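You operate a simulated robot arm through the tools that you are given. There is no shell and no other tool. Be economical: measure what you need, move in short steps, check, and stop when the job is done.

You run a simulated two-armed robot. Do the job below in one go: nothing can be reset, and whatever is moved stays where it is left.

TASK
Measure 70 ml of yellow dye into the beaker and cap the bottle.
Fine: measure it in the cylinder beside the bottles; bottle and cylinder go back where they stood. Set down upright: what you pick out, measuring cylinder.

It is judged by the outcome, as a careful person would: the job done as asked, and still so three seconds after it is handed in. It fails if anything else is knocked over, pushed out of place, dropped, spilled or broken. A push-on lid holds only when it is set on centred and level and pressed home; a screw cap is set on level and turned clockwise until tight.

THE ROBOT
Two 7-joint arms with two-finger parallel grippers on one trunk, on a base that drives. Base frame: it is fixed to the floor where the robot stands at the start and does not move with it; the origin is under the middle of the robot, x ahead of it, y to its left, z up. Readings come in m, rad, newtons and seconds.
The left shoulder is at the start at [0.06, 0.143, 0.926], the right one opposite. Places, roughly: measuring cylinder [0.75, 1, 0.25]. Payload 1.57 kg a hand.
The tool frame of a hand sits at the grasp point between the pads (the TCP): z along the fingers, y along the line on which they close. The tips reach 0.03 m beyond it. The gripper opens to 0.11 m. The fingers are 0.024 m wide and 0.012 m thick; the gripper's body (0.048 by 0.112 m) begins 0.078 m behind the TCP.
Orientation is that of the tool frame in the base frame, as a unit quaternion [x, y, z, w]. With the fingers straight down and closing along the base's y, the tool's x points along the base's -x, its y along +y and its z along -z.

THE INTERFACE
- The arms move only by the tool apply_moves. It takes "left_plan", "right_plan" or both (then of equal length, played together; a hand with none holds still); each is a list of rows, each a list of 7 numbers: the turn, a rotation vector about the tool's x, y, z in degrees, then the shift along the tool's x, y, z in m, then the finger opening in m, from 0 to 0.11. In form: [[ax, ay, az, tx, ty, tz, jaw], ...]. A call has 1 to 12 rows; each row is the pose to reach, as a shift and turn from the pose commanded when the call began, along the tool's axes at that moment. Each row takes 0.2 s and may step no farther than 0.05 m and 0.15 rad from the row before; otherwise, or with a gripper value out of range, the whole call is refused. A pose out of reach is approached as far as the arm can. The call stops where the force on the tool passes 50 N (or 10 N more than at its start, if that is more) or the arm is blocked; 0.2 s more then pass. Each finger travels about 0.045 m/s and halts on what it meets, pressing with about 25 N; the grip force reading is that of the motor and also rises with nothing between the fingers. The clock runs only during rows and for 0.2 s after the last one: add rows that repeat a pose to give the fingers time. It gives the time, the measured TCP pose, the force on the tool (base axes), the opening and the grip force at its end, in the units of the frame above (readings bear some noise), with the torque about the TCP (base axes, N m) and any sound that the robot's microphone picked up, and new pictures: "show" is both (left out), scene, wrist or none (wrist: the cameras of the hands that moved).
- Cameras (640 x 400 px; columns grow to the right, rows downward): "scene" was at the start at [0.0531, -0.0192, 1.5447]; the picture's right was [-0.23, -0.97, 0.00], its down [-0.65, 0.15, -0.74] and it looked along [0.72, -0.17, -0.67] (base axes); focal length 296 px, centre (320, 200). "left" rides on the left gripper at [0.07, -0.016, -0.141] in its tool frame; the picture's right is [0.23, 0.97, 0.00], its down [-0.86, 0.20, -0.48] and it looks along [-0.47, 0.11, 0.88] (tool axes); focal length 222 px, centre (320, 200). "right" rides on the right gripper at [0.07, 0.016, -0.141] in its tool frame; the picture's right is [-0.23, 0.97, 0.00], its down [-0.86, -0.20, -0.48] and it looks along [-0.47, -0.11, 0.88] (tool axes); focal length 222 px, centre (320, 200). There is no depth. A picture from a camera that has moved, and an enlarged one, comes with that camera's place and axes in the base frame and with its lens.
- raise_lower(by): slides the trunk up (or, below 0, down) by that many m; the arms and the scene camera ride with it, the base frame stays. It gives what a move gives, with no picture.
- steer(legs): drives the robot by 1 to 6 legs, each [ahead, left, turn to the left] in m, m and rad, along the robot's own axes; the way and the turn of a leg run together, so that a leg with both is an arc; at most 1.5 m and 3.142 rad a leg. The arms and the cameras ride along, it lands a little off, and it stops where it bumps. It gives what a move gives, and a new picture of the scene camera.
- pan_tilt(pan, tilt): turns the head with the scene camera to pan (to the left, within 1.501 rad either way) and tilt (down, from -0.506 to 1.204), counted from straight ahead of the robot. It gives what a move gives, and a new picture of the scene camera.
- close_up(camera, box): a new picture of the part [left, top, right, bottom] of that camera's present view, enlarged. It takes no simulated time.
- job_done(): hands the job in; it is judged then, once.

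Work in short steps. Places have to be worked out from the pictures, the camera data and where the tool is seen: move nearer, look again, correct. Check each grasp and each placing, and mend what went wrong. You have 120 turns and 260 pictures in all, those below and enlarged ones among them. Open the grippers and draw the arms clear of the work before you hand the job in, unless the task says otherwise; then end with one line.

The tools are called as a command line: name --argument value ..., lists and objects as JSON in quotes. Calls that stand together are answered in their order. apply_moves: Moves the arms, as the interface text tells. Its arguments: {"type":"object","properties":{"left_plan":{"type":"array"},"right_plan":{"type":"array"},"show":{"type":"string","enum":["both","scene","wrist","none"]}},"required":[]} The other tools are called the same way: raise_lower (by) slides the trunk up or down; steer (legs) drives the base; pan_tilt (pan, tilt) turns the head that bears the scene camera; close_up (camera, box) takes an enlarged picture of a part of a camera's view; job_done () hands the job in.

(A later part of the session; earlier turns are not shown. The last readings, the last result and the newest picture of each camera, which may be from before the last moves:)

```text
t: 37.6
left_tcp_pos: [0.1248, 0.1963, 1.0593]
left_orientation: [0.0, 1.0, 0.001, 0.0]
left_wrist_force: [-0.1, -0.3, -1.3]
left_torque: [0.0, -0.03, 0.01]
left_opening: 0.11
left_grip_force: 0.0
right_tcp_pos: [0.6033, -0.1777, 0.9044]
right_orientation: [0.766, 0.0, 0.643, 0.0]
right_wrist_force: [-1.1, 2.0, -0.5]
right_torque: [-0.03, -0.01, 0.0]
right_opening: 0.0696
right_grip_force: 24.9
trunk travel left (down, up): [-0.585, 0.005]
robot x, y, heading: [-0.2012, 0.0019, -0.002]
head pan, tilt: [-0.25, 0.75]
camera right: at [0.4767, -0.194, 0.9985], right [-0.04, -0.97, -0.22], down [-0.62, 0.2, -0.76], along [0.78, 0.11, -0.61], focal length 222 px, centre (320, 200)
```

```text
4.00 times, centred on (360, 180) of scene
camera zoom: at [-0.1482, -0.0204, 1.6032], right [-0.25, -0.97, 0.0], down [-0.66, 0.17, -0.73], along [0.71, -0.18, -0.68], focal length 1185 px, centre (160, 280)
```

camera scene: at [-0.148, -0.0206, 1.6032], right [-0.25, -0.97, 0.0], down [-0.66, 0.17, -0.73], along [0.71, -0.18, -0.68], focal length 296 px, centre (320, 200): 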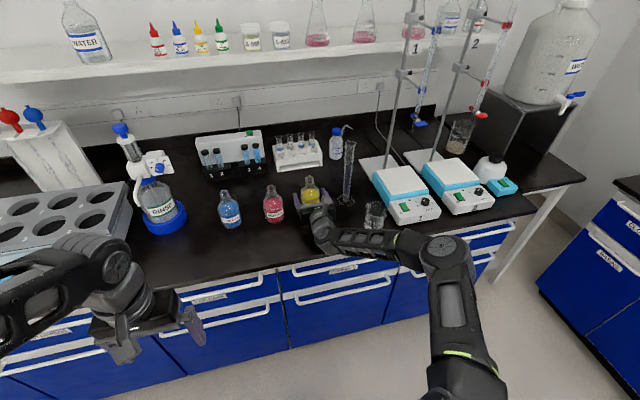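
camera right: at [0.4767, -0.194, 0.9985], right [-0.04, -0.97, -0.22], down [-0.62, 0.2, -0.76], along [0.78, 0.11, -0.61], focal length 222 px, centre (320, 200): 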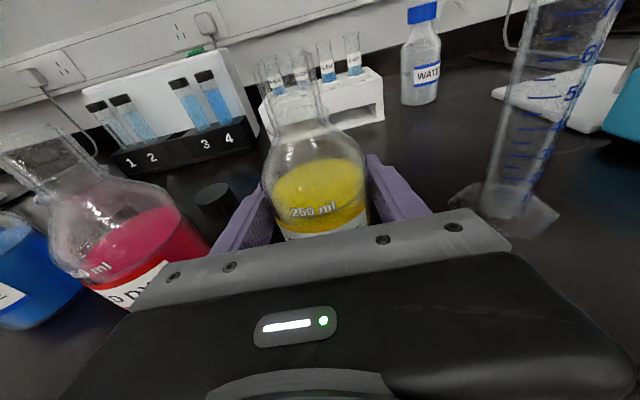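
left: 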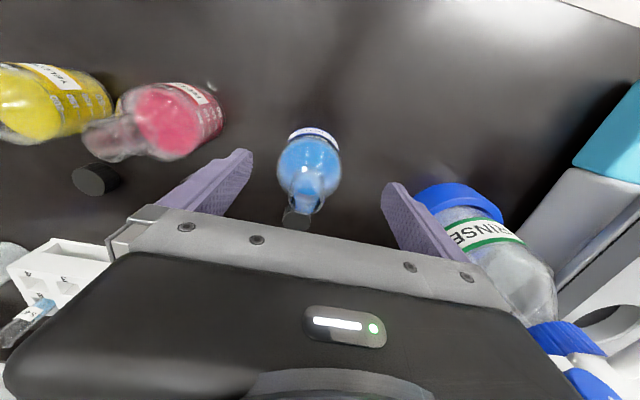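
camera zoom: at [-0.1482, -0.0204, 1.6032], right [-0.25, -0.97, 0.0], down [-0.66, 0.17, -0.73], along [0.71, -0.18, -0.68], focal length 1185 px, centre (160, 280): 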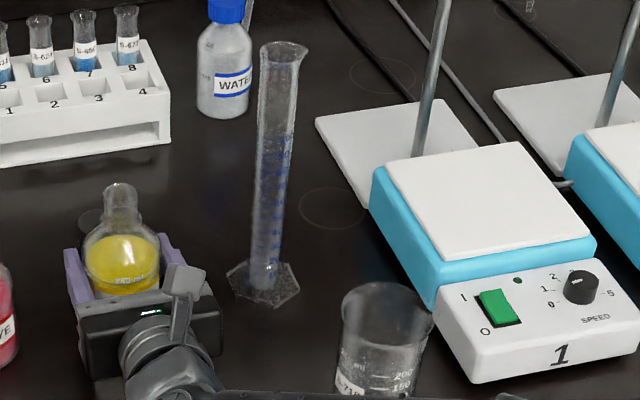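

Grip holds (0.0696 m, 25 N). I lift the bottle straight up 0.25 m.

apply_moves --right_plan '[[0, 0, 0, 0.01, 0, -0.0018, 0.05], [0, 0, 0, 0.04, 0, -0.007, 0.05], [0, 0, 0, 0.075, 0, -0.0132, 0.05], [0, 0, 0, 0.115, 0, -0.0202, 0.05], [0, 0, 0, 0.155, 0, -0.0273, 0.05], [0, 0, 0, 0.195, 0, -0.0343, 0.05], [0, 0, 0, 0.23, 0, -0.0405, 0.05], [0, 0, 0, 0.246, 0, -0.0434, 0.05], [0, 0, 0, 0.246, 0, -0.0434, 0.05]]' --show "both"

```text
t: 39.6
left_tcp_pos: [0.1259, 0.196, 1.0596]
left_orientation: [0.0, 1.0, 0.0, 0.0]
left_wrist_force: [-0.7, 0.4, 0.0]
left_torque: [-0.02, 0.02, 0.0]
left_opening: 0.11
left_grip_force: 0.1
right_tcp_pos: [0.6049, -0.1794, 1.1546]
right_orientation: [0.766, 0.0, 0.643, 0.0]
right_wrist_force: [0.4, 0.6, -3.8]
right_torque: [-0.01, -0.01, 0.02]
right_opening: 0.0694
right_grip_force: 25.1
trunk travel left (down, up): [-0.585, 0.005]
robot x, y, heading: [-0.204, 0.0019, -0.003]
head pan, tilt: [-0.25, 0.75]
camera scene: at [-0.1476, -0.0209, 1.6032], right [-0.25, -0.97, 0.0], down [-0.66, 0.17, -0.73], along [0.71, -0.18, -0.68], focal length 296 px, centre (320, 200)
camera right: at [0.4774, -0.1939, 1.2484], right [-0.04, -0.97, -0.22], down [-0.62, 0.2, -0.76], along [0.78, 0.11, -0.61], focal length 222 px, centre (320, 200)
```

scene: 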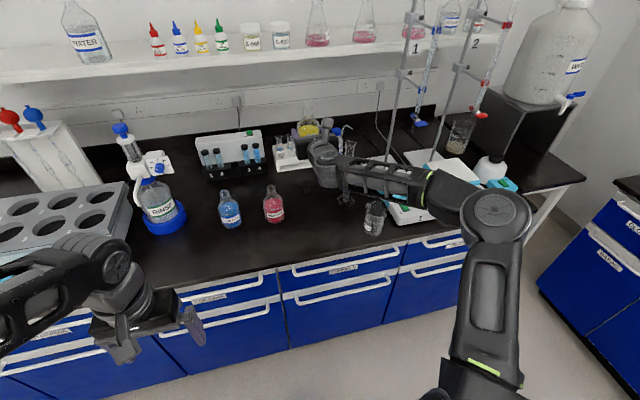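
right: 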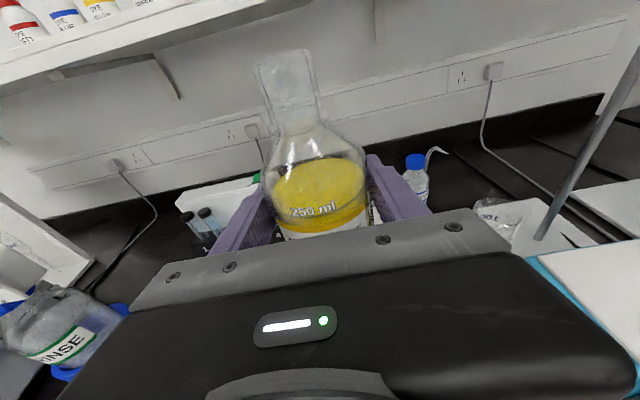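

Weight ≈3.8 N. I tilt the bottle 45° toward -y (about base x), still clear of the cylinder, and look.

apply_moves --right_plan '[[1.3, 0, 7.38, 0, 0, 0, 0.05], [2.6, 0, 14.75, 0, 0, 0, 0.05], [3.9, 0, 22.1, 0, 0, 0, 0.05], [5.2, 0, 29.5, 0, 0, 0, 0.05], [6.5, 0, 36.9, 0, 0, 0, 0.05], [7.8, 0, 44.26, 0, 0, 0, 0.05]]' --show "both"

```text
t: 41.0
left_tcp_pos: [0.1245, 0.1974, 1.06]
left_orientation: [0.001, 1.0, 0.0, 0.001]
left_wrist_force: [-0.4, -0.3, 0.8]
left_torque: [0.01, 0.01, 0.03]
left_opening: 0.11
left_grip_force: 0.0
right_tcp_pos: [0.6048, -0.1784, 1.1547]
right_orientation: [0.707, -0.247, 0.594, -0.295]
right_wrist_force: [-0.4, -1.1, -4.1]
right_torque: [-0.03, 0.0, 0.0]
right_opening: 0.0696
right_grip_force: 24.5
trunk travel left (down, up): [-0.585, 0.005]
robot x, y, heading: [-0.1986, -0.0011, -0.003]
head pan, tilt: [-0.25, 0.75]
camera scene: at [-0.1475, -0.021, 1.6032], right [-0.25, -0.97, 0.0], down [-0.66, 0.17, -0.73], along [0.71, -0.18, -0.68], focal length 296 px, centre (320, 200)
camera right: at [0.4774, -0.2559, 1.2094], right [-0.04, -0.53, -0.85], down [-0.62, 0.68, -0.39], along [0.78, 0.51, -0.35], focal length 222 px, centre (320, 200)
```

scene: 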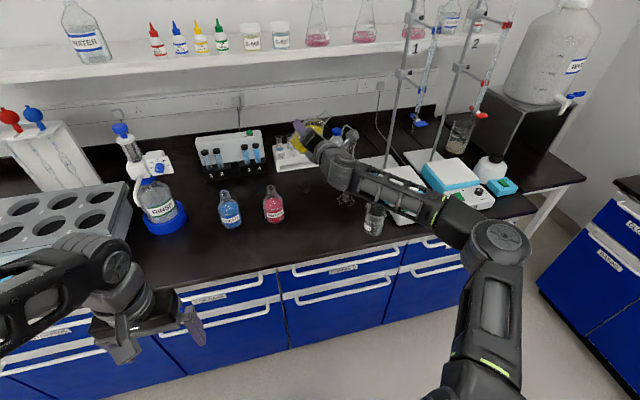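
right: 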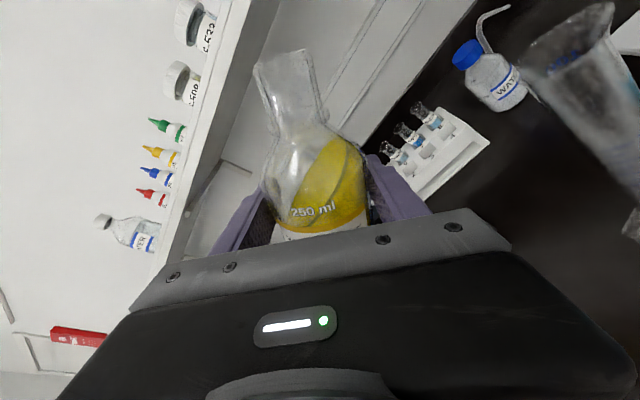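

Liquid stays level and well below the neck. Before pouring I bring the left hand around so its wrist camera looks level at the cylinder from the front-left.

apply_moves --left_plan '[[0, 0, 8.33, -0.034, -0.03, 0, 0.11], [0, 0, 16.67, -0.068, -0.059, 0, 0.11], [0, 0, 25, -0.102, -0.089, 0, 0.11], [0, 0, 33.33, -0.137, -0.119, 0, 0.11], [0, 0, 41.67, -0.171, -0.148, 0, 0.11], [0, 0, 50, -0.205, -0.178, 0, 0.11]]' --show "none"

apply_moves --left_plan '[[0, -7.75, 0, -0.022, -0.001, 0.008, 0.11], [0, -15.5, 0, -0.044, -0.002, 0.016, 0.11], [0, -23.25, 0, -0.067, -0.002, 0.024, 0.11], [0, -31, 0, -0.089, -0.003, 0.032, 0.11], [0, -38.75, 0, -0.111, -0.004, 0.04, 0.11], [0, -46.5, 0, -0.133, -0.005, 0.048, 0.11], [0, -54.25, 0, -0.156, -0.005, 0.056, 0.11], [0, -62, 0, -0.178, -0.006, 0.064, 0.11]]' --show "both"

```text
t: 42.5
left_tcp_pos: [0.3321, 0.0183, 1.0593]
left_orientation: [0.424, 0.906, 0.0, -0.001]
left_wrist_force: [-0.4, 0.6, 0.0]
left_torque: [0.01, 0.01, 0.01]
left_opening: 0.1101
left_grip_force: 0.1
right_tcp_pos: [0.6062, -0.1794, 1.153]
right_orientation: [0.708, -0.246, 0.593, -0.293]
right_wrist_force: [0.0, -0.8, -5.6]
right_torque: [0.02, -0.09, 0.01]
right_opening: 0.0694
right_grip_force: 25.0
trunk travel left (down, up): [-0.585, 0.005]
robot x, y, heading: [-0.2001, 0.0019, 0.006]
head pan, tilt: [-0.25, 0.75]
```

```text
t: 44.2
left_tcp_pos: [0.4405, -0.1211, 0.9955]
left_orientation: [0.362, 0.777, -0.217, 0.467]
left_wrist_force: [-0.5, 0.2, 0.2]
left_torque: [-0.01, -0.03, -0.01]
left_opening: 0.1098
left_grip_force: 0.0
right_tcp_pos: [0.6055, -0.1785, 1.1529]
right_orientation: [0.708, -0.247, 0.593, -0.293]
right_wrist_force: [-0.2, -0.6, -5.4]
right_torque: [0.0, 0.0, 0.0]
right_opening: 0.0696
right_grip_force: 25.6
trunk travel left (down, up): [-0.585, 0.005]
robot x, y, heading: [-0.2029, 0.0014, 0.002]
head pan, tilt: [-0.25, 0.75]
camera scene: at [-0.1468, -0.0207, 1.6032], right [-0.25, -0.97, 0.0], down [-0.66, 0.17, -0.73], along [0.71, -0.18, -0.68], focal length 296 px, centre (320, 200)
camera left: at [0.3272, -0.0117, 1.0014], right [0.68, 0.71, -0.2], down [0.14, 0.15, 0.98], along [0.72, -0.69, 0.0], focal length 222 px, centre (320, 200)
```

scene: 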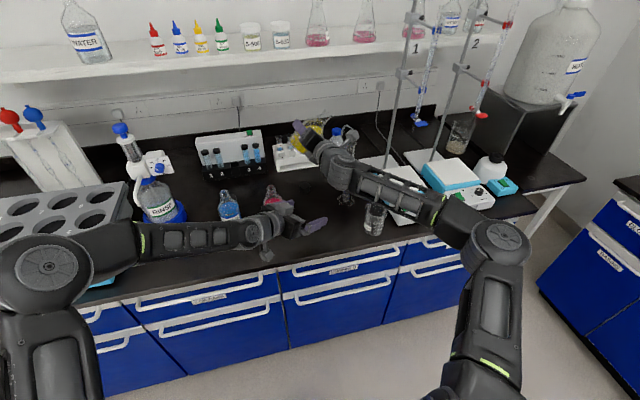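
left: 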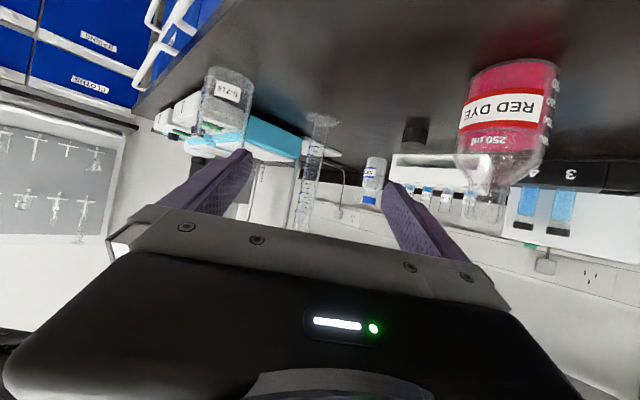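

The cylinder is visible (upside down) between the left fingers. I enlarge it.

close_up --camera "left" --box '[230, 100, 390, 240]'

```text
2.86 times, centred on (310, 170) of left
camera zoom: at [0.3272, -0.0117, 1.0014], right [0.68, 0.71, -0.2], down [0.14, 0.15, 0.98], along [0.72, -0.69, 0.0], focal length 635 px, centre (349, 286)
```

zoom: 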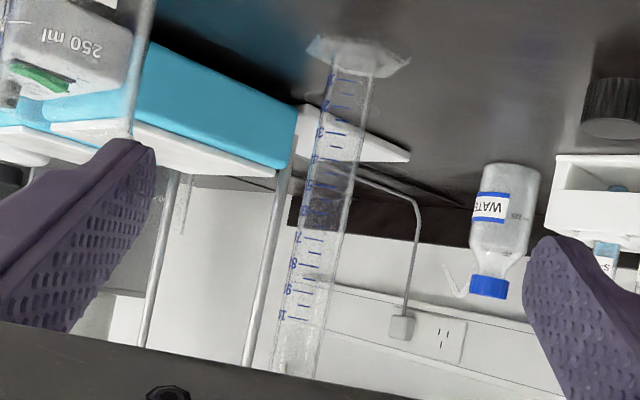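

Graduations 10–100 ml are readable from the left camera. I tilt to 55° and bring the bottle lip above the cylinder with ~6 cm of clearance, then check alignment.

apply_moves --right_plan '[[0.87, 0, 4.92, 0, 0, 0, 0.05], [1.74, 0, 9.84, 0, 0, 0, 0.05], [1.74, 0, 9.84, 0.004, 0.015, -0.003, 0.05], [1.74, 0, 9.84, 0.008, 0.03, -0.006, 0.05], [1.74, 0, 9.84, 0.012, 0.045, -0.009, 0.05], [1.74, 0, 9.84, 0.0164, 0.0578, -0.0125, 0.05], [1.74, 0, 9.84, 0.0164, 0.0578, -0.0125, 0.05]]' --show "both"

close_up --camera "scene" --box '[280, 100, 440, 220]'

```text
t: 45.9
left_tcp_pos: [0.4389, -0.1216, 0.9958]
left_orientation: [0.363, 0.776, -0.218, 0.467]
left_wrist_force: [-0.1, -0.1, 0.0]
left_torque: [-0.01, 0.01, 0.04]
left_opening: 0.1101
left_grip_force: 0.1
right_tcp_pos: [0.5955, -0.2317, 1.1245]
right_orientation: [0.68, -0.296, 0.57, -0.353]
right_wrist_force: [-0.1, -0.6, -4.9]
right_torque: [-0.03, -0.03, 0.01]
right_opening: 0.0693
right_grip_force: 24.8
trunk travel left (down, up): [-0.585, 0.005]
robot x, y, heading: [-0.1991, 0.0013, 0.002]
head pan, tilt: [-0.25, 0.75]
camera scene: at [-0.1476, -0.0207, 1.6032], right [-0.25, -0.97, 0.0], down [-0.66, 0.17, -0.73], along [0.71, -0.18, -0.68], focal length 296 px, centre (320, 200)
camera right: at [0.4681, -0.3174, 1.1675], right [-0.04, -0.38, -0.93], down [-0.62, 0.74, -0.27], along [0.78, 0.56, -0.26], focal length 222 px, centre (320, 200)
```

scene: 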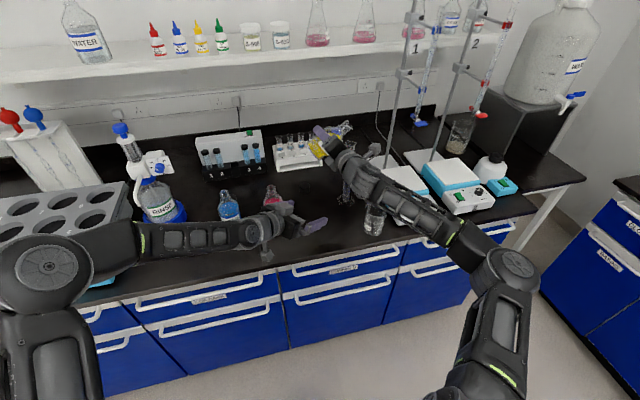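
right: 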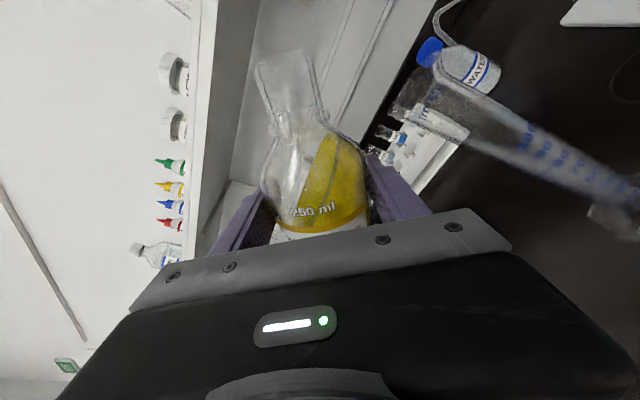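

```text
3.33 times, centred on (360, 160) of scene
camera zoom: at [-0.1476, -0.0207, 1.6032], right [-0.25, -0.97, 0.0], down [-0.66, 0.17, -0.73], along [0.71, -0.18, -0.68], focal length 987 px, centre (187, 333)
```

zoom: 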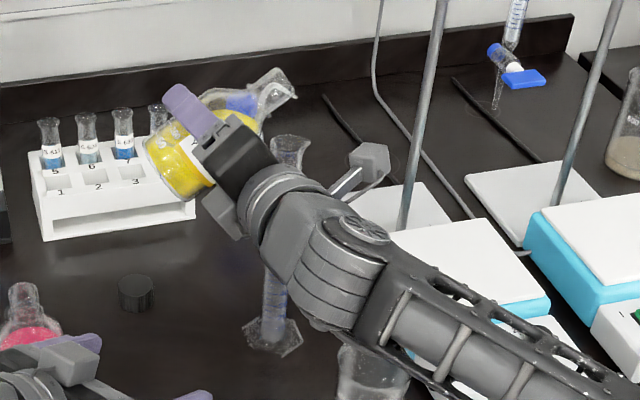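

Mouth lines up with the cylinder axis (triangulated mouth ≈(0.600,-0.299)). I lower so the lip is ~17 mm above the rim and tilt to 60°, pivoting about the lip.

apply_moves --right_plan '[[0, 0, 0, -0.007, 0.011, 0.0017, 0.05], [0, 0, 0, -0.0147, 0.0227, 0.0033, 0.05], [0, 0, 0, -0.022, 0.034, 0.005, 0.05], [0.43, 0, 2.46, -0.0213, 0.0306, 0.005, 0.05], [0.87, 0, 4.92, -0.0206, 0.0271, 0.0048, 0.05]]' --show "both"

close_up --camera "scene" --box '[280, 100, 440, 220]'

```text
t: 47.0
left_tcp_pos: [0.4399, -0.1204, 0.9957]
left_orientation: [0.362, 0.777, -0.218, 0.467]
left_wrist_force: [1.0, 0.6, 0.7]
left_torque: [-0.02, 0.06, 0.01]
left_opening: 0.1101
left_grip_force: 0.0
right_tcp_pos: [0.5958, -0.2317, 1.0913]
right_orientation: [0.663, -0.322, 0.556, -0.383]
right_wrist_force: [0.1, 0.8, -4.2]
right_torque: [0.0, 0.0, -0.01]
right_opening: 0.0691
right_grip_force: 24.4
trunk travel left (down, up): [-0.585, 0.005]
robot x, y, heading: [-0.204, -0.0005, 0.004]
head pan, tilt: [-0.25, 0.75]
camera scene: at [-0.1475, -0.0209, 1.6032], right [-0.25, -0.97, 0.0], down [-0.66, 0.17, -0.73], along [0.71, -0.18, -0.68], focal length 296 px, centre (320, 200)
camera right: at [0.4688, -0.3196, 1.1255], right [-0.04, -0.29, -0.96], down [-0.62, 0.76, -0.21], along [0.78, 0.58, -0.21], focal length 222 px, centre (320, 200)
```

scene: 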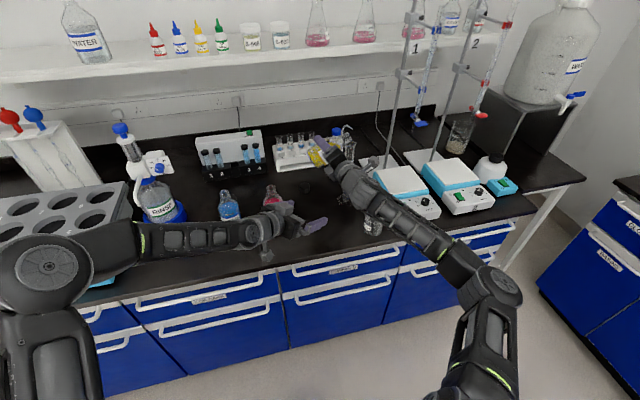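
right: 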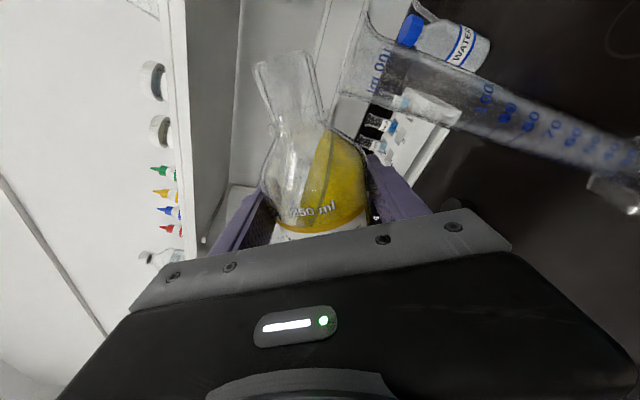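

```text
3.33 times, centred on (360, 160) of scene
camera zoom: at [-0.1475, -0.0209, 1.6032], right [-0.25, -0.97, 0.0], down [-0.66, 0.17, -0.73], along [0.71, -0.18, -0.68], focal length 987 px, centre (187, 333)
```

zoom: 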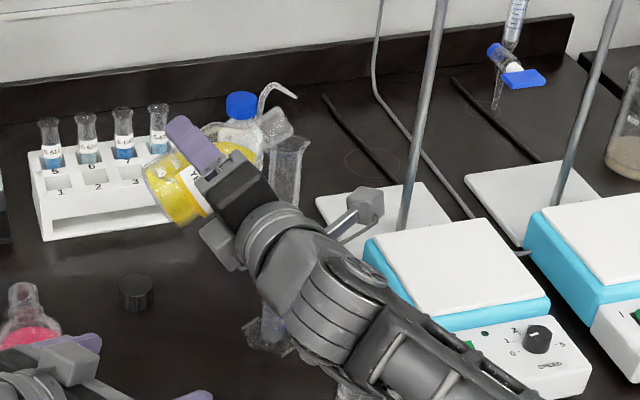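

I zoom in harder on the mouth/rim pair from both cameras to verify alignment before flow starts.

close_up --camera "scene" --box '[320, 115, 368, 145]'

close_up --camera "right" --box '[230, 0, 470, 150]'

close_up --camera "left" --box '[230, 100, 390, 260]'

```text
13.33 times, centred on (344, 130) of scene
camera zoom: at [-0.1475, -0.0209, 1.6032], right [-0.25, -0.97, 0.0], down [-0.66, 0.17, -0.73], along [0.71, -0.18, -0.68], focal length 3950 px, centre (0, 1133)
```

zoom: 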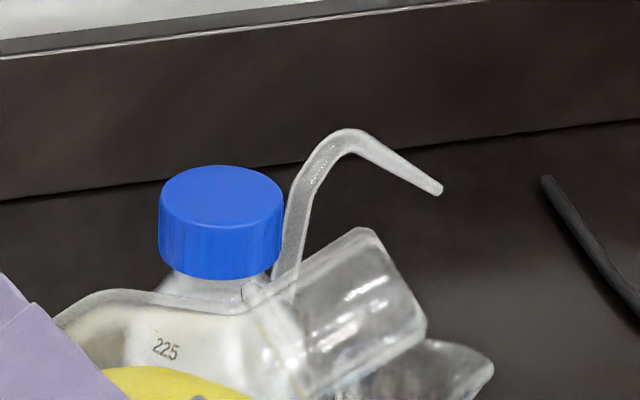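

```text
2.67 times, centred on (350, 75) of right
camera zoom: at [0.4688, -0.3196, 1.1255], right [-0.04, -0.29, -0.96], down [-0.62, 0.76, -0.21], along [0.78, 0.58, -0.21], focal length 592 px, centre (240, 533)
```

zoom: 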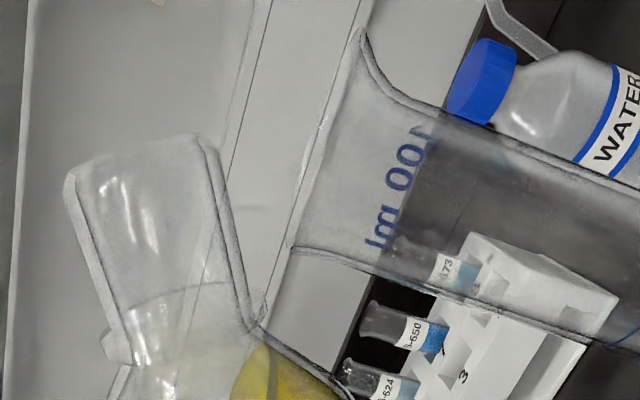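

```text
2.50 times, centred on (310, 180) of left
camera zoom: at [0.3264, -0.0117, 1.0016], right [0.68, 0.71, -0.2], down [0.14, 0.14, 0.98], along [0.72, -0.69, 0.0], focal length 555 px, centre (345, 250)
```

zoom: 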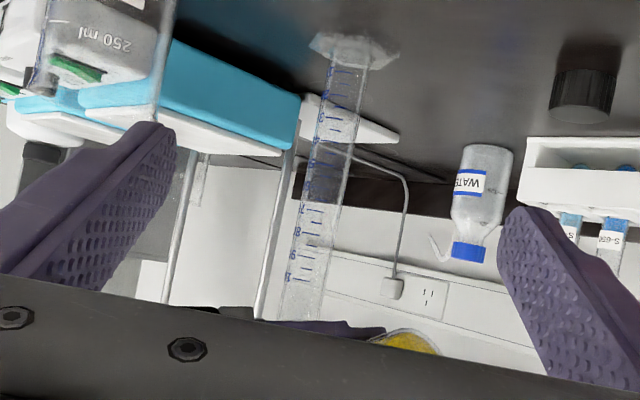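

Lip ≈(−0.308, z 1.121), rim center (−0.3126, z 1.101): well aligned; x wants +4 mm. I tilt to 65° pivoting about the lip and check for flow.

apply_moves --right_plan '[[0, 0, 0, 0.0007, 0, 0.0039, 0.05], [0.43, 0, 2.46, 0.0014, -0.0035, 0.0037, 0.05], [0.87, 0, 4.92, 0.0021, -0.007, 0.0036, 0.05], [0.87, 0, 4.92, 0.0021, -0.007, 0.0036, 0.05]]' --show "wrist"

close_up --camera "left" --box '[230, 100, 390, 260]'

```text
t: 48.0
left_tcp_pos: [0.4391, -0.1218, 0.9963]
left_orientation: [0.363, 0.777, -0.218, 0.467]
left_wrist_force: [0.1, 0.1, 0.0]
left_torque: [0.0, 0.02, 0.0]
left_opening: 0.11
left_grip_force: 0.2
right_tcp_pos: [0.5989, -0.2287, 1.0976]
right_orientation: [0.646, -0.346, 0.542, -0.411]
right_wrist_force: [0.4, 0.6, -3.0]
right_torque: [0.03, -0.03, -0.01]
right_opening: 0.0694
right_grip_force: 25.3
trunk travel left (down, up): [-0.585, 0.005]
robot x, y, heading: [-0.1956, 0.0003, 0.001]
head pan, tilt: [-0.25, 0.75]
camera right: at [0.4726, -0.3195, 1.124], right [-0.04, -0.21, -0.98], down [-0.62, 0.77, -0.14], along [0.78, 0.6, -0.16], focal length 222 px, centre (320, 200)
```

right: 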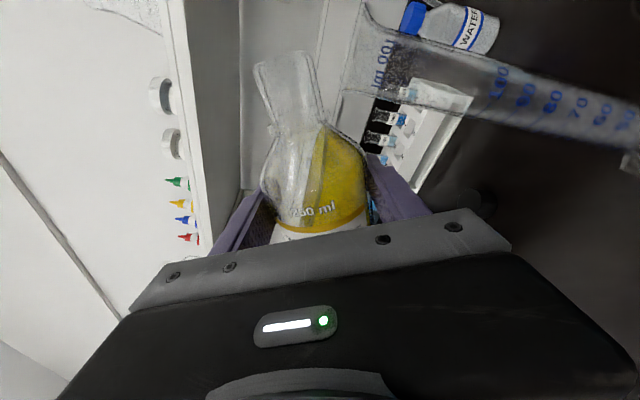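

```text
2.50 times, centred on (310, 180) of left
camera zoom: at [0.3264, -0.0117, 1.0016], right [0.68, 0.71, -0.2], down [0.14, 0.14, 0.98], along [0.72, -0.69, 0.0], focal length 555 px, centre (345, 250)
```

zoom: 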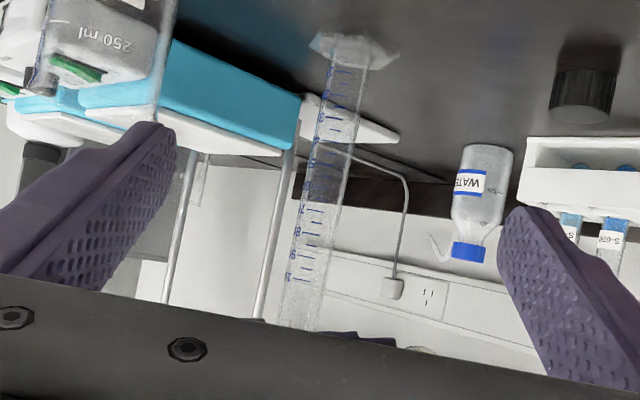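

No flow yet. I go on to 70°.

apply_moves --right_plan '[[0.43, 0, 2.46, 0.0007, -0.0035, -0.0001, 0.05], [0.87, 0, 4.92, 0.0015, -0.007, -0.0003, 0.05], [0.87, 0, 4.92, 0.0015, -0.007, -0.0003, 0.05]]' --show "wrist"

close_up --camera "left" --box '[270, 100, 370, 250]'

```text
t: 48.9
left_tcp_pos: [0.4391, -0.1214, 0.9943]
left_orientation: [0.363, 0.776, -0.218, 0.467]
left_wrist_force: [0.9, 0.2, 0.4]
left_torque: [-0.01, 0.04, -0.02]
left_opening: 0.1101
left_grip_force: 0.0
right_tcp_pos: [0.6003, -0.2277, 1.1058]
right_orientation: [0.628, -0.368, 0.527, -0.44]
right_wrist_force: [-0.7, -0.3, -3.8]
right_torque: [-0.04, 0.04, -0.02]
right_opening: 0.0695
right_grip_force: 25.7
trunk travel left (down, up): [-0.585, 0.005]
robot x, y, heading: [-0.2028, -0.0026, -0.006]
head pan, tilt: [-0.25, 0.75]
camera right: at [0.4727, -0.3199, 1.1233], right [-0.04, -0.12, -0.99], down [-0.62, 0.78, -0.07], along [0.78, 0.61, -0.11], focal length 222 px, centre (320, 200)
```

right: 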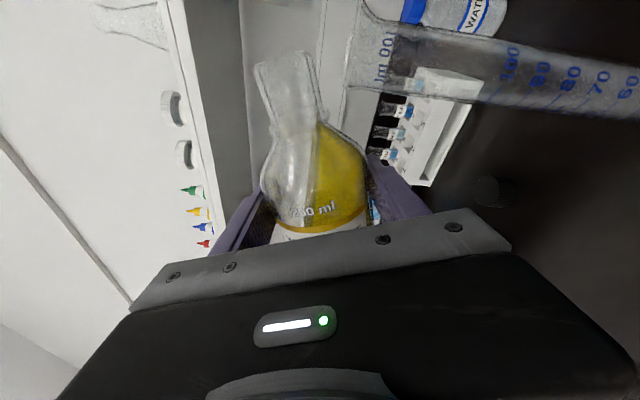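

```text
2.67 times, centred on (320, 175) of left
camera zoom: at [0.3264, -0.0117, 1.0016], right [0.68, 0.71, -0.2], down [0.14, 0.14, 0.98], along [0.72, -0.69, 0.0], focal length 592 px, centre (320, 267)
```

zoom: 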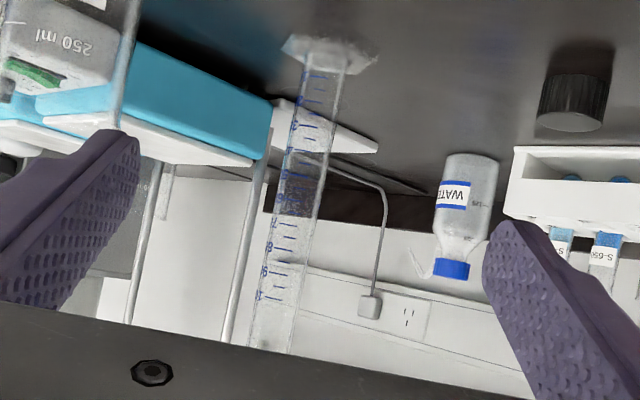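

Still no flow; surface is ~1 cm below the lip. On to 75°.

apply_moves --right_plan '[[0.43, 0, 2.46, 0.001, -0.0034, -0.0002, 0.05], [0.87, 0, 4.92, 0.002, -0.0068, -0.0003, 0.05], [0.87, 0, 4.92, 0.002, -0.0068, -0.0003, 0.05]]' --show "wrist"

close_up --camera "left" --box '[270, 100, 370, 250]'

```text
t: 49.6
left_tcp_pos: [0.4391, -0.1207, 0.994]
left_orientation: [0.362, 0.777, -0.217, 0.467]
left_wrist_force: [0.6, 0.1, -0.1]
left_torque: [0.0, 0.0, 0.0]
left_opening: 0.1099
left_grip_force: 0.1
right_tcp_pos: [0.5993, -0.2254, 1.1134]
right_orientation: [0.608, -0.391, 0.51, -0.467]
right_wrist_force: [-0.2, 0.3, -4.6]
right_torque: [-0.06, 0.01, -0.02]
right_opening: 0.0695
right_grip_force: 24.6
trunk travel left (down, up): [-0.585, 0.005]
robot x, y, heading: [-0.2012, 0.0015, 0.0]
head pan, tilt: [-0.25, 0.75]
camera right: at [0.4729, -0.3203, 1.1223], right [-0.04, -0.04, -1.0], down [-0.62, 0.79, 0.0], along [0.78, 0.62, -0.05], focal length 222 px, centre (320, 200)
```

right: 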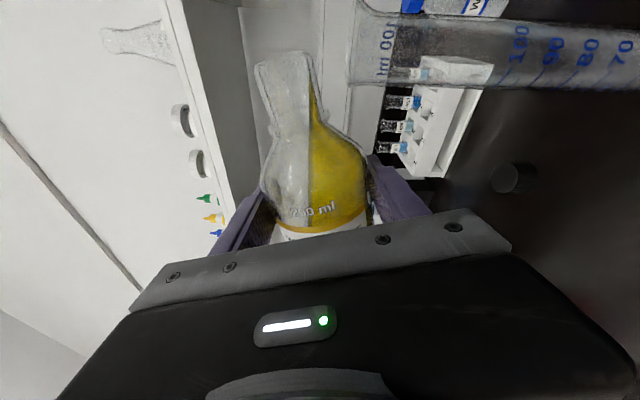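

```text
2.67 times, centred on (320, 175) of left
camera zoom: at [0.3264, -0.0117, 1.0016], right [0.68, 0.71, -0.2], down [0.14, 0.14, 0.98], along [0.72, -0.69, 0.0], focal length 592 px, centre (320, 267)
```

zoom: 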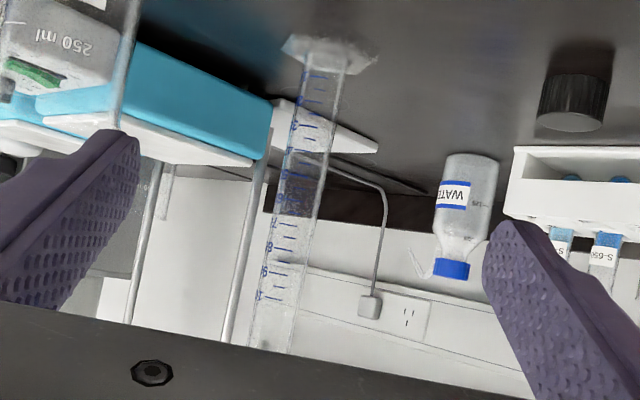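

Liquid has entered the neck, just short of the lip. I check lip alignment once more in a zoom before the last degrees.

close_up --camera "right" --box '[230, 0, 470, 150]'

close_up --camera "scene" --box '[312, 115, 376, 155]'

```text
2.67 times, centred on (350, 75) of right
camera zoom: at [0.4729, -0.3203, 1.1223], right [-0.04, -0.04, -1.0], down [-0.62, 0.79, 0.0], along [0.78, 0.62, -0.05], focal length 592 px, centre (240, 533)
```

zoom: 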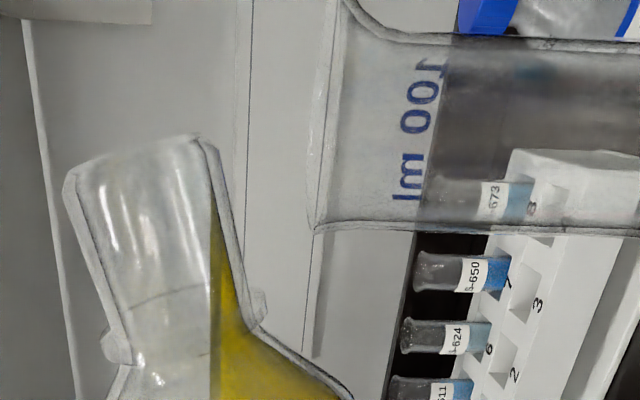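

```text
10.00 times, centred on (344, 135) of scene
camera zoom: at [-0.1476, -0.0209, 1.6032], right [-0.25, -0.97, 0.0], down [-0.66, 0.17, -0.73], along [0.71, -0.18, -0.68], focal length 2962 px, centre (80, 850)
```

zoom: 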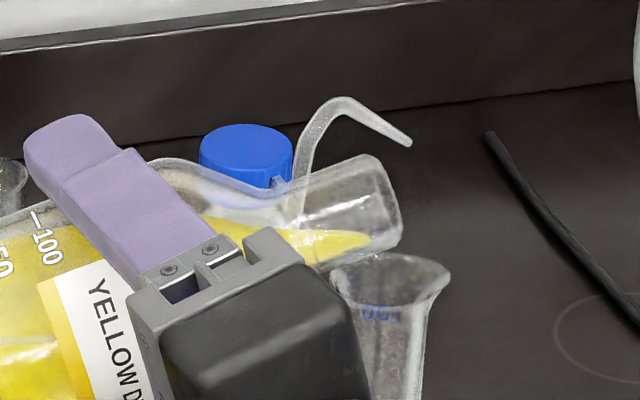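

Alignment is excellent (lip 4–5 mm inside the near side of the axis). I nudge +4 mm in x, 6 mm lower, and tilt 2° more to start the flow.

apply_moves --right_plan '[[0, 0, 0, -0.0027, 0.0053, 0.0045, 0.05], [0.17, 0, 0.98, -0.0024, 0.004, 0.0045, 0.05], [0.35, 0, 1.97, -0.0021, 0.0026, 0.0044, 0.05]]' --show "none"

close_up --camera "left" --box '[270, 100, 370, 250]'

close_up --camera "right" --box '[230, 0, 470, 150]'

```text
t: 50.5
left_tcp_pos: [0.4398, -0.1205, 0.9953]
left_orientation: [0.362, 0.777, -0.217, 0.467]
left_wrist_force: [-0.2, -0.1, 0.5]
left_torque: [0.0, 0.01, -0.01]
left_opening: 0.11
left_grip_force: 0.1
right_tcp_pos: [0.6037, -0.2241, 1.1086]
right_orientation: [0.6, -0.4, 0.503, -0.477]
right_wrist_force: [0.3, 0.1, -4.8]
right_torque: [-0.02, 0.02, 0.0]
right_opening: 0.0691
right_grip_force: 25.3
trunk travel left (down, up): [-0.585, 0.005]
robot x, y, heading: [-0.1998, 0.003, 0.001]
head pan, tilt: [-0.25, 0.75]
```

```text
2.67 times, centred on (320, 175) of left
camera zoom: at [0.3265, -0.0117, 1.0016], right [0.68, 0.71, -0.2], down [0.14, 0.14, 0.98], along [0.72, -0.69, 0.0], focal length 592 px, centre (320, 267)
```

zoom: 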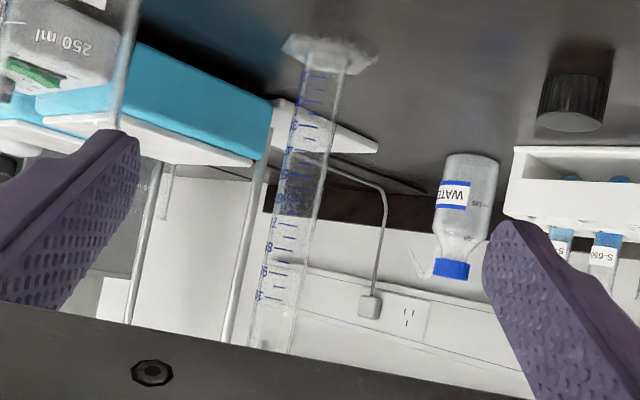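

```text
2.67 times, centred on (350, 75) of right
camera zoom: at [0.4771, -0.3184, 1.1159], right [-0.04, 0.0, -1.0], down [-0.62, 0.78, 0.02], along [0.78, 0.62, -0.03], focal length 592 px, centre (240, 533)
```

zoom: 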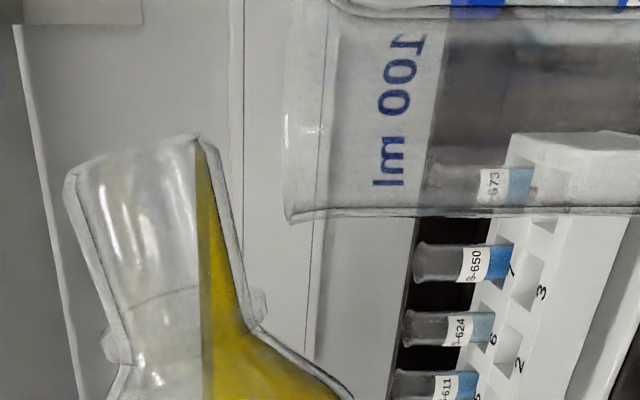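

Liquid is exactly at the lip. I add 1.5° and watch.

apply_moves --right_plan '[[0.26, 0, 1.48, 0.0004, -0.0021, 0, 0.05], [0.26, 0, 1.48, 0.0004, -0.0021, 0, 0.05]]' --show "none"

close_up --camera "left" --box '[270, 100, 370, 250]'

close_up --camera "right" --box '[230, 0, 470, 150]'

```text
t: 51.0
left_tcp_pos: [0.4395, -0.1211, 0.9953]
left_orientation: [0.363, 0.777, -0.218, 0.466]
left_wrist_force: [-0.6, -0.4, -0.3]
left_torque: [0.01, -0.02, 0.01]
left_opening: 0.1098
left_grip_force: 0.0
right_tcp_pos: [0.6038, -0.2251, 1.1106]
right_orientation: [0.593, -0.407, 0.498, -0.484]
right_wrist_force: [0.1, -0.7, -4.0]
right_torque: [-0.01, 0.03, -0.01]
right_opening: 0.0696
right_grip_force: 25.0
trunk travel left (down, up): [-0.585, 0.005]
robot x, y, heading: [-0.198, -0.0022, -0.003]
head pan, tilt: [-0.25, 0.75]
```

```text
2.67 times, centred on (320, 175) of left
camera zoom: at [0.3264, -0.0117, 1.0016], right [0.68, 0.71, -0.2], down [0.14, 0.14, 0.98], along [0.72, -0.69, 0.0], focal length 592 px, centre (320, 267)
```

zoom: 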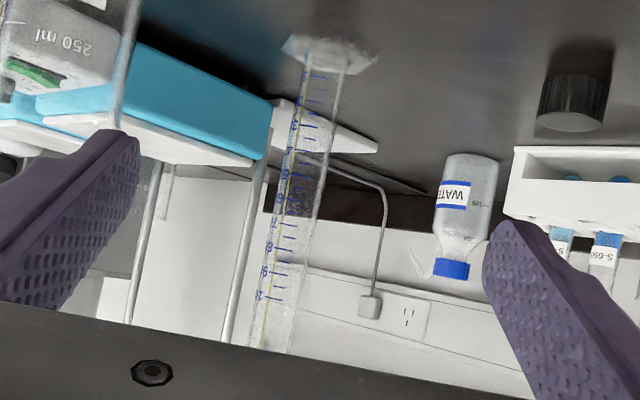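

```text
2.67 times, centred on (350, 75) of right
camera zoom: at [0.4771, -0.3187, 1.1154], right [-0.04, 0.02, -1.0], down [-0.62, 0.78, 0.04], along [0.78, 0.62, -0.02], focal length 592 px, centre (240, 533)
```

zoom: 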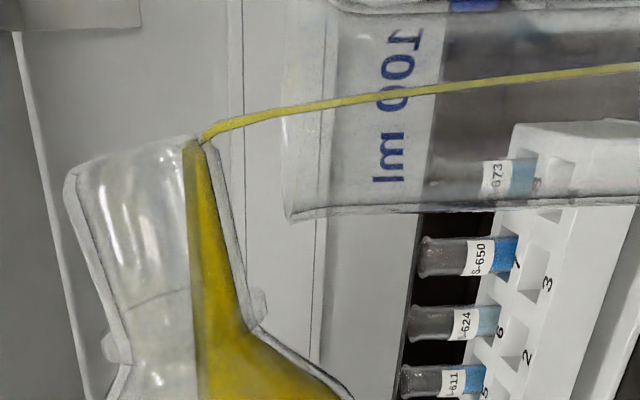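

Flow has started and falls inside the cylinder. I shift 3 mm to +y and hold 1 s to gauge the rate.

apply_moves --right_plan '[[0, 0, 0, -0.003, -0.0006, 0.0005, 0.05], [0, 0, 0, -0.003, -0.0006, 0.0005, 0.05], [0, 0, 0, -0.003, -0.0006, 0.0005, 0.05], [0, 0, 0, -0.003, -0.0006, 0.0005, 0.05], [0, 0, 0, -0.003, -0.0006, 0.0005, 0.05]]' --show "none"

close_up --camera "left" --box '[270, 100, 370, 250]'

close_up --camera "right" --box '[230, 0, 470, 150]'

```text
t: 52.2
left_tcp_pos: [0.4389, -0.1207, 0.9943]
left_orientation: [0.362, 0.777, -0.218, 0.466]
left_wrist_force: [-0.1, 0.6, 0.8]
left_torque: [0.03, -0.01, -0.03]
left_opening: 0.1099
left_grip_force: 0.2
right_tcp_pos: [0.6041, -0.2208, 1.1105]
right_orientation: [0.594, -0.406, 0.498, -0.484]
right_wrist_force: [0.2, -0.3, -4.2]
right_torque: [0.0, 0.03, 0.01]
right_opening: 0.0696
right_grip_force: 24.8
trunk travel left (down, up): [-0.585, 0.005]
robot x, y, heading: [-0.1985, 0.0026, 0.0]
head pan, tilt: [-0.25, 0.75]
```

```text
2.67 times, centred on (320, 175) of left
camera zoom: at [0.3264, -0.0117, 1.0016], right [0.68, 0.71, -0.2], down [0.14, 0.14, 0.98], along [0.72, -0.69, 0.0], focal length 592 px, centre (320, 267)
```

zoom: 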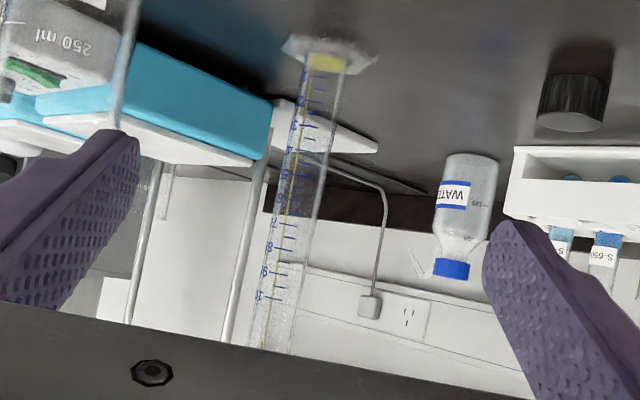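

```text
2.67 times, centred on (350, 75) of right
camera zoom: at [0.477, -0.3156, 1.1154], right [-0.04, 0.02, -1.0], down [-0.62, 0.78, 0.04], along [0.78, 0.62, -0.02], focal length 592 px, centre (240, 533)
```

zoom: 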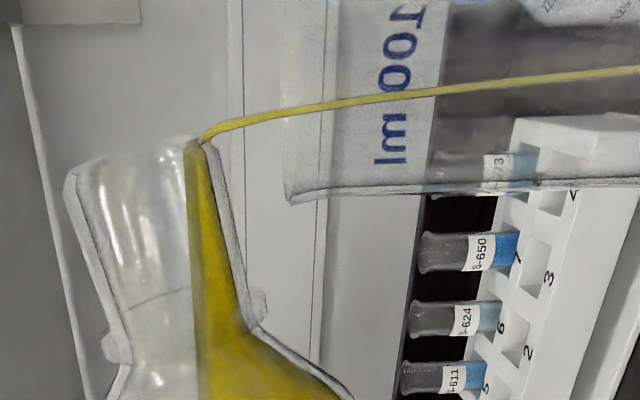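

About 8 ml so far, steady thin stream inside. I hold another 2.2 s.

apply_moves --right_plan '[[0, 0, 0, 0, 0, 0, 0.05], [0, 0, 0, 0, 0, 0, 0.05], [0, 0, 0, 0, 0, 0, 0.05], [0, 0, 0, 0, 0, 0, 0.05], [0, 0, 0, 0, 0, 0, 0.05], [0, 0, 0, 0, 0, 0, 0.05], [0, 0, 0, 0, 0, 0, 0.05], [0, 0, 0, 0, 0, 0, 0.05], [0, 0, 0, 0, 0, 0, 0.05], [0, 0, 0, 0, 0, 0, 0.05]]' --show "none"

close_up --camera "left" --box '[270, 100, 370, 250]'

```text
t: 54.5
left_tcp_pos: [0.4384, -0.1209, 0.9947]
left_orientation: [0.363, 0.777, -0.218, 0.467]
left_wrist_force: [0.6, 0.8, -0.2]
left_torque: [-0.03, 0.02, -0.01]
left_opening: 0.1098
left_grip_force: 0.0
right_tcp_pos: [0.6053, -0.2217, 1.1113]
right_orientation: [0.594, -0.406, 0.498, -0.484]
right_wrist_force: [0.0, 1.4, -4.1]
right_torque: [-0.01, -0.04, -0.06]
right_opening: 0.0691
right_grip_force: 25.5
trunk travel left (down, up): [-0.585, 0.005]
robot x, y, heading: [-0.1958, -0.0008, 0.001]
head pan, tilt: [-0.25, 0.75]
```

```text
2.67 times, centred on (320, 175) of left
camera zoom: at [0.3264, -0.0117, 1.0016], right [0.68, 0.71, -0.2], down [0.14, 0.14, 0.98], along [0.72, -0.69, 0.0], focal length 592 px, centre (320, 267)
```

zoom: 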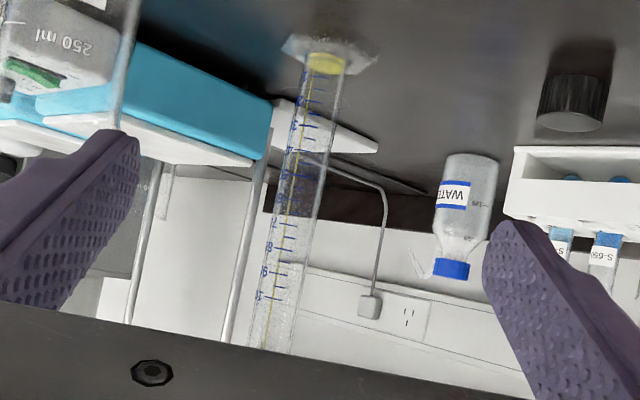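

The flow dwindles as the level falls, so tilt controls volume nicely. I add 3° and hold.

apply_moves --right_plan '[[0.26, 0, 1.48, 0.0004, -0.002, 0, 0.05], [0.52, 0, 2.95, 0.0008, -0.0041, 0, 0.05], [0.52, 0, 2.95, 0.0008, -0.0041, 0, 0.05], [0.52, 0, 2.95, 0.0008, -0.0041, 0, 0.05], [0.52, 0, 2.95, 0.0008, -0.0041, 0, 0.05], [0.52, 0, 2.95, 0.0008, -0.0041, 0, 0.05], [0.52, 0, 2.95, 0.0008, -0.0041, 0, 0.05]]' --show "none"

close_up --camera "left" --box '[270, 100, 370, 250]'

close_up --camera "right" --box '[230, 0, 470, 150]'

```text
t: 56.0
left_tcp_pos: [0.4397, -0.1205, 0.9949]
left_orientation: [0.362, 0.777, -0.217, 0.467]
left_wrist_force: [-0.8, -0.6, -0.3]
left_torque: [-0.03, 0.01, 0.01]
left_opening: 0.11
left_grip_force: 0.0
right_tcp_pos: [0.6041, -0.2215, 1.1152]
right_orientation: [0.58, -0.421, 0.487, -0.5]
right_wrist_force: [-0.8, 0.0, -4.2]
right_torque: [-0.02, -0.01, -0.01]
right_opening: 0.0697
right_grip_force: 24.5
trunk travel left (down, up): [-0.585, 0.005]
robot x, y, heading: [-0.2027, -0.0022, -0.0]
head pan, tilt: [-0.25, 0.75]
```

```text
2.67 times, centred on (320, 175) of left
camera zoom: at [0.3264, -0.0117, 1.0016], right [0.68, 0.71, -0.2], down [0.14, 0.14, 0.98], along [0.72, -0.69, 0.0], focal length 592 px, centre (320, 267)
```

zoom: 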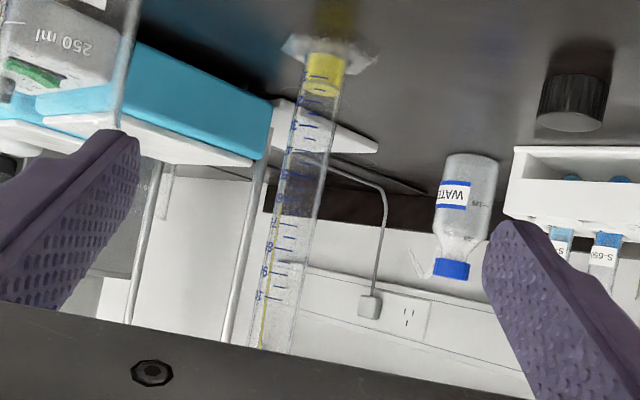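

```text
2.67 times, centred on (350, 75) of right
camera zoom: at [0.4772, -0.3156, 1.1146], right [-0.04, 0.08, -1.0], down [-0.62, 0.78, 0.08], along [0.78, 0.62, 0.02], focal length 592 px, centre (240, 533)
```

zoom: 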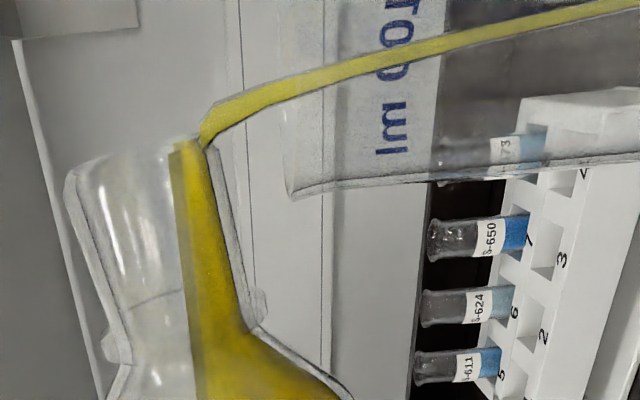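

≈18 ml, stream stronger and still inside. Shift 3 mm to +y and hold 1 s.

apply_moves --right_plan '[[0, 0, 0, -0.003, -0.0004, 0.0005, 0.05], [0, 0, 0, -0.003, -0.0004, 0.0005, 0.05], [0, 0, 0, -0.003, -0.0004, 0.0005, 0.05], [0, 0, 0, -0.003, -0.0004, 0.0005, 0.05], [0, 0, 0, -0.003, -0.0004, 0.0005, 0.05]]' --show "none"

close_up --camera "left" --box '[270, 100, 370, 250]'

```text
t: 57.2
left_tcp_pos: [0.4407, -0.1218, 0.9943]
left_orientation: [0.362, 0.777, -0.218, 0.467]
left_wrist_force: [-0.1, 0.5, 0.4]
left_torque: [0.02, -0.01, -0.01]
left_opening: 0.1099
left_grip_force: 0.1
right_tcp_pos: [0.6041, -0.2176, 1.1149]
right_orientation: [0.58, -0.419, 0.487, -0.5]
right_wrist_force: [0.4, 0.0, -3.9]
right_torque: [-0.01, -0.03, -0.02]
right_opening: 0.0696
right_grip_force: 24.7
trunk travel left (down, up): [-0.585, 0.005]
robot x, y, heading: [-0.2009, 0.002, -0.002]
head pan, tilt: [-0.25, 0.75]
```

```text
2.67 times, centred on (320, 175) of left
camera zoom: at [0.3264, -0.0117, 1.0016], right [0.68, 0.71, -0.2], down [0.14, 0.14, 0.98], along [0.72, -0.69, 0.0], focal length 592 px, centre (320, 267)
```

zoom: 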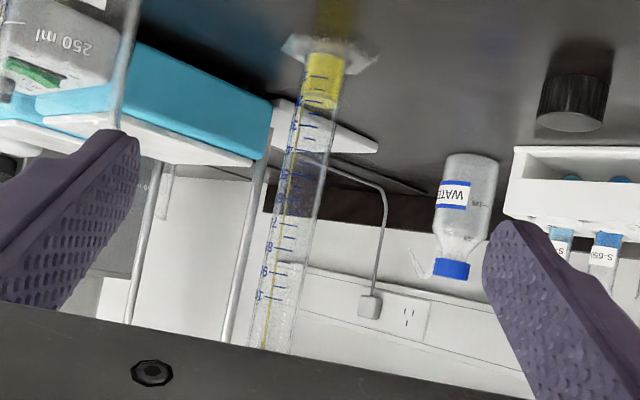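

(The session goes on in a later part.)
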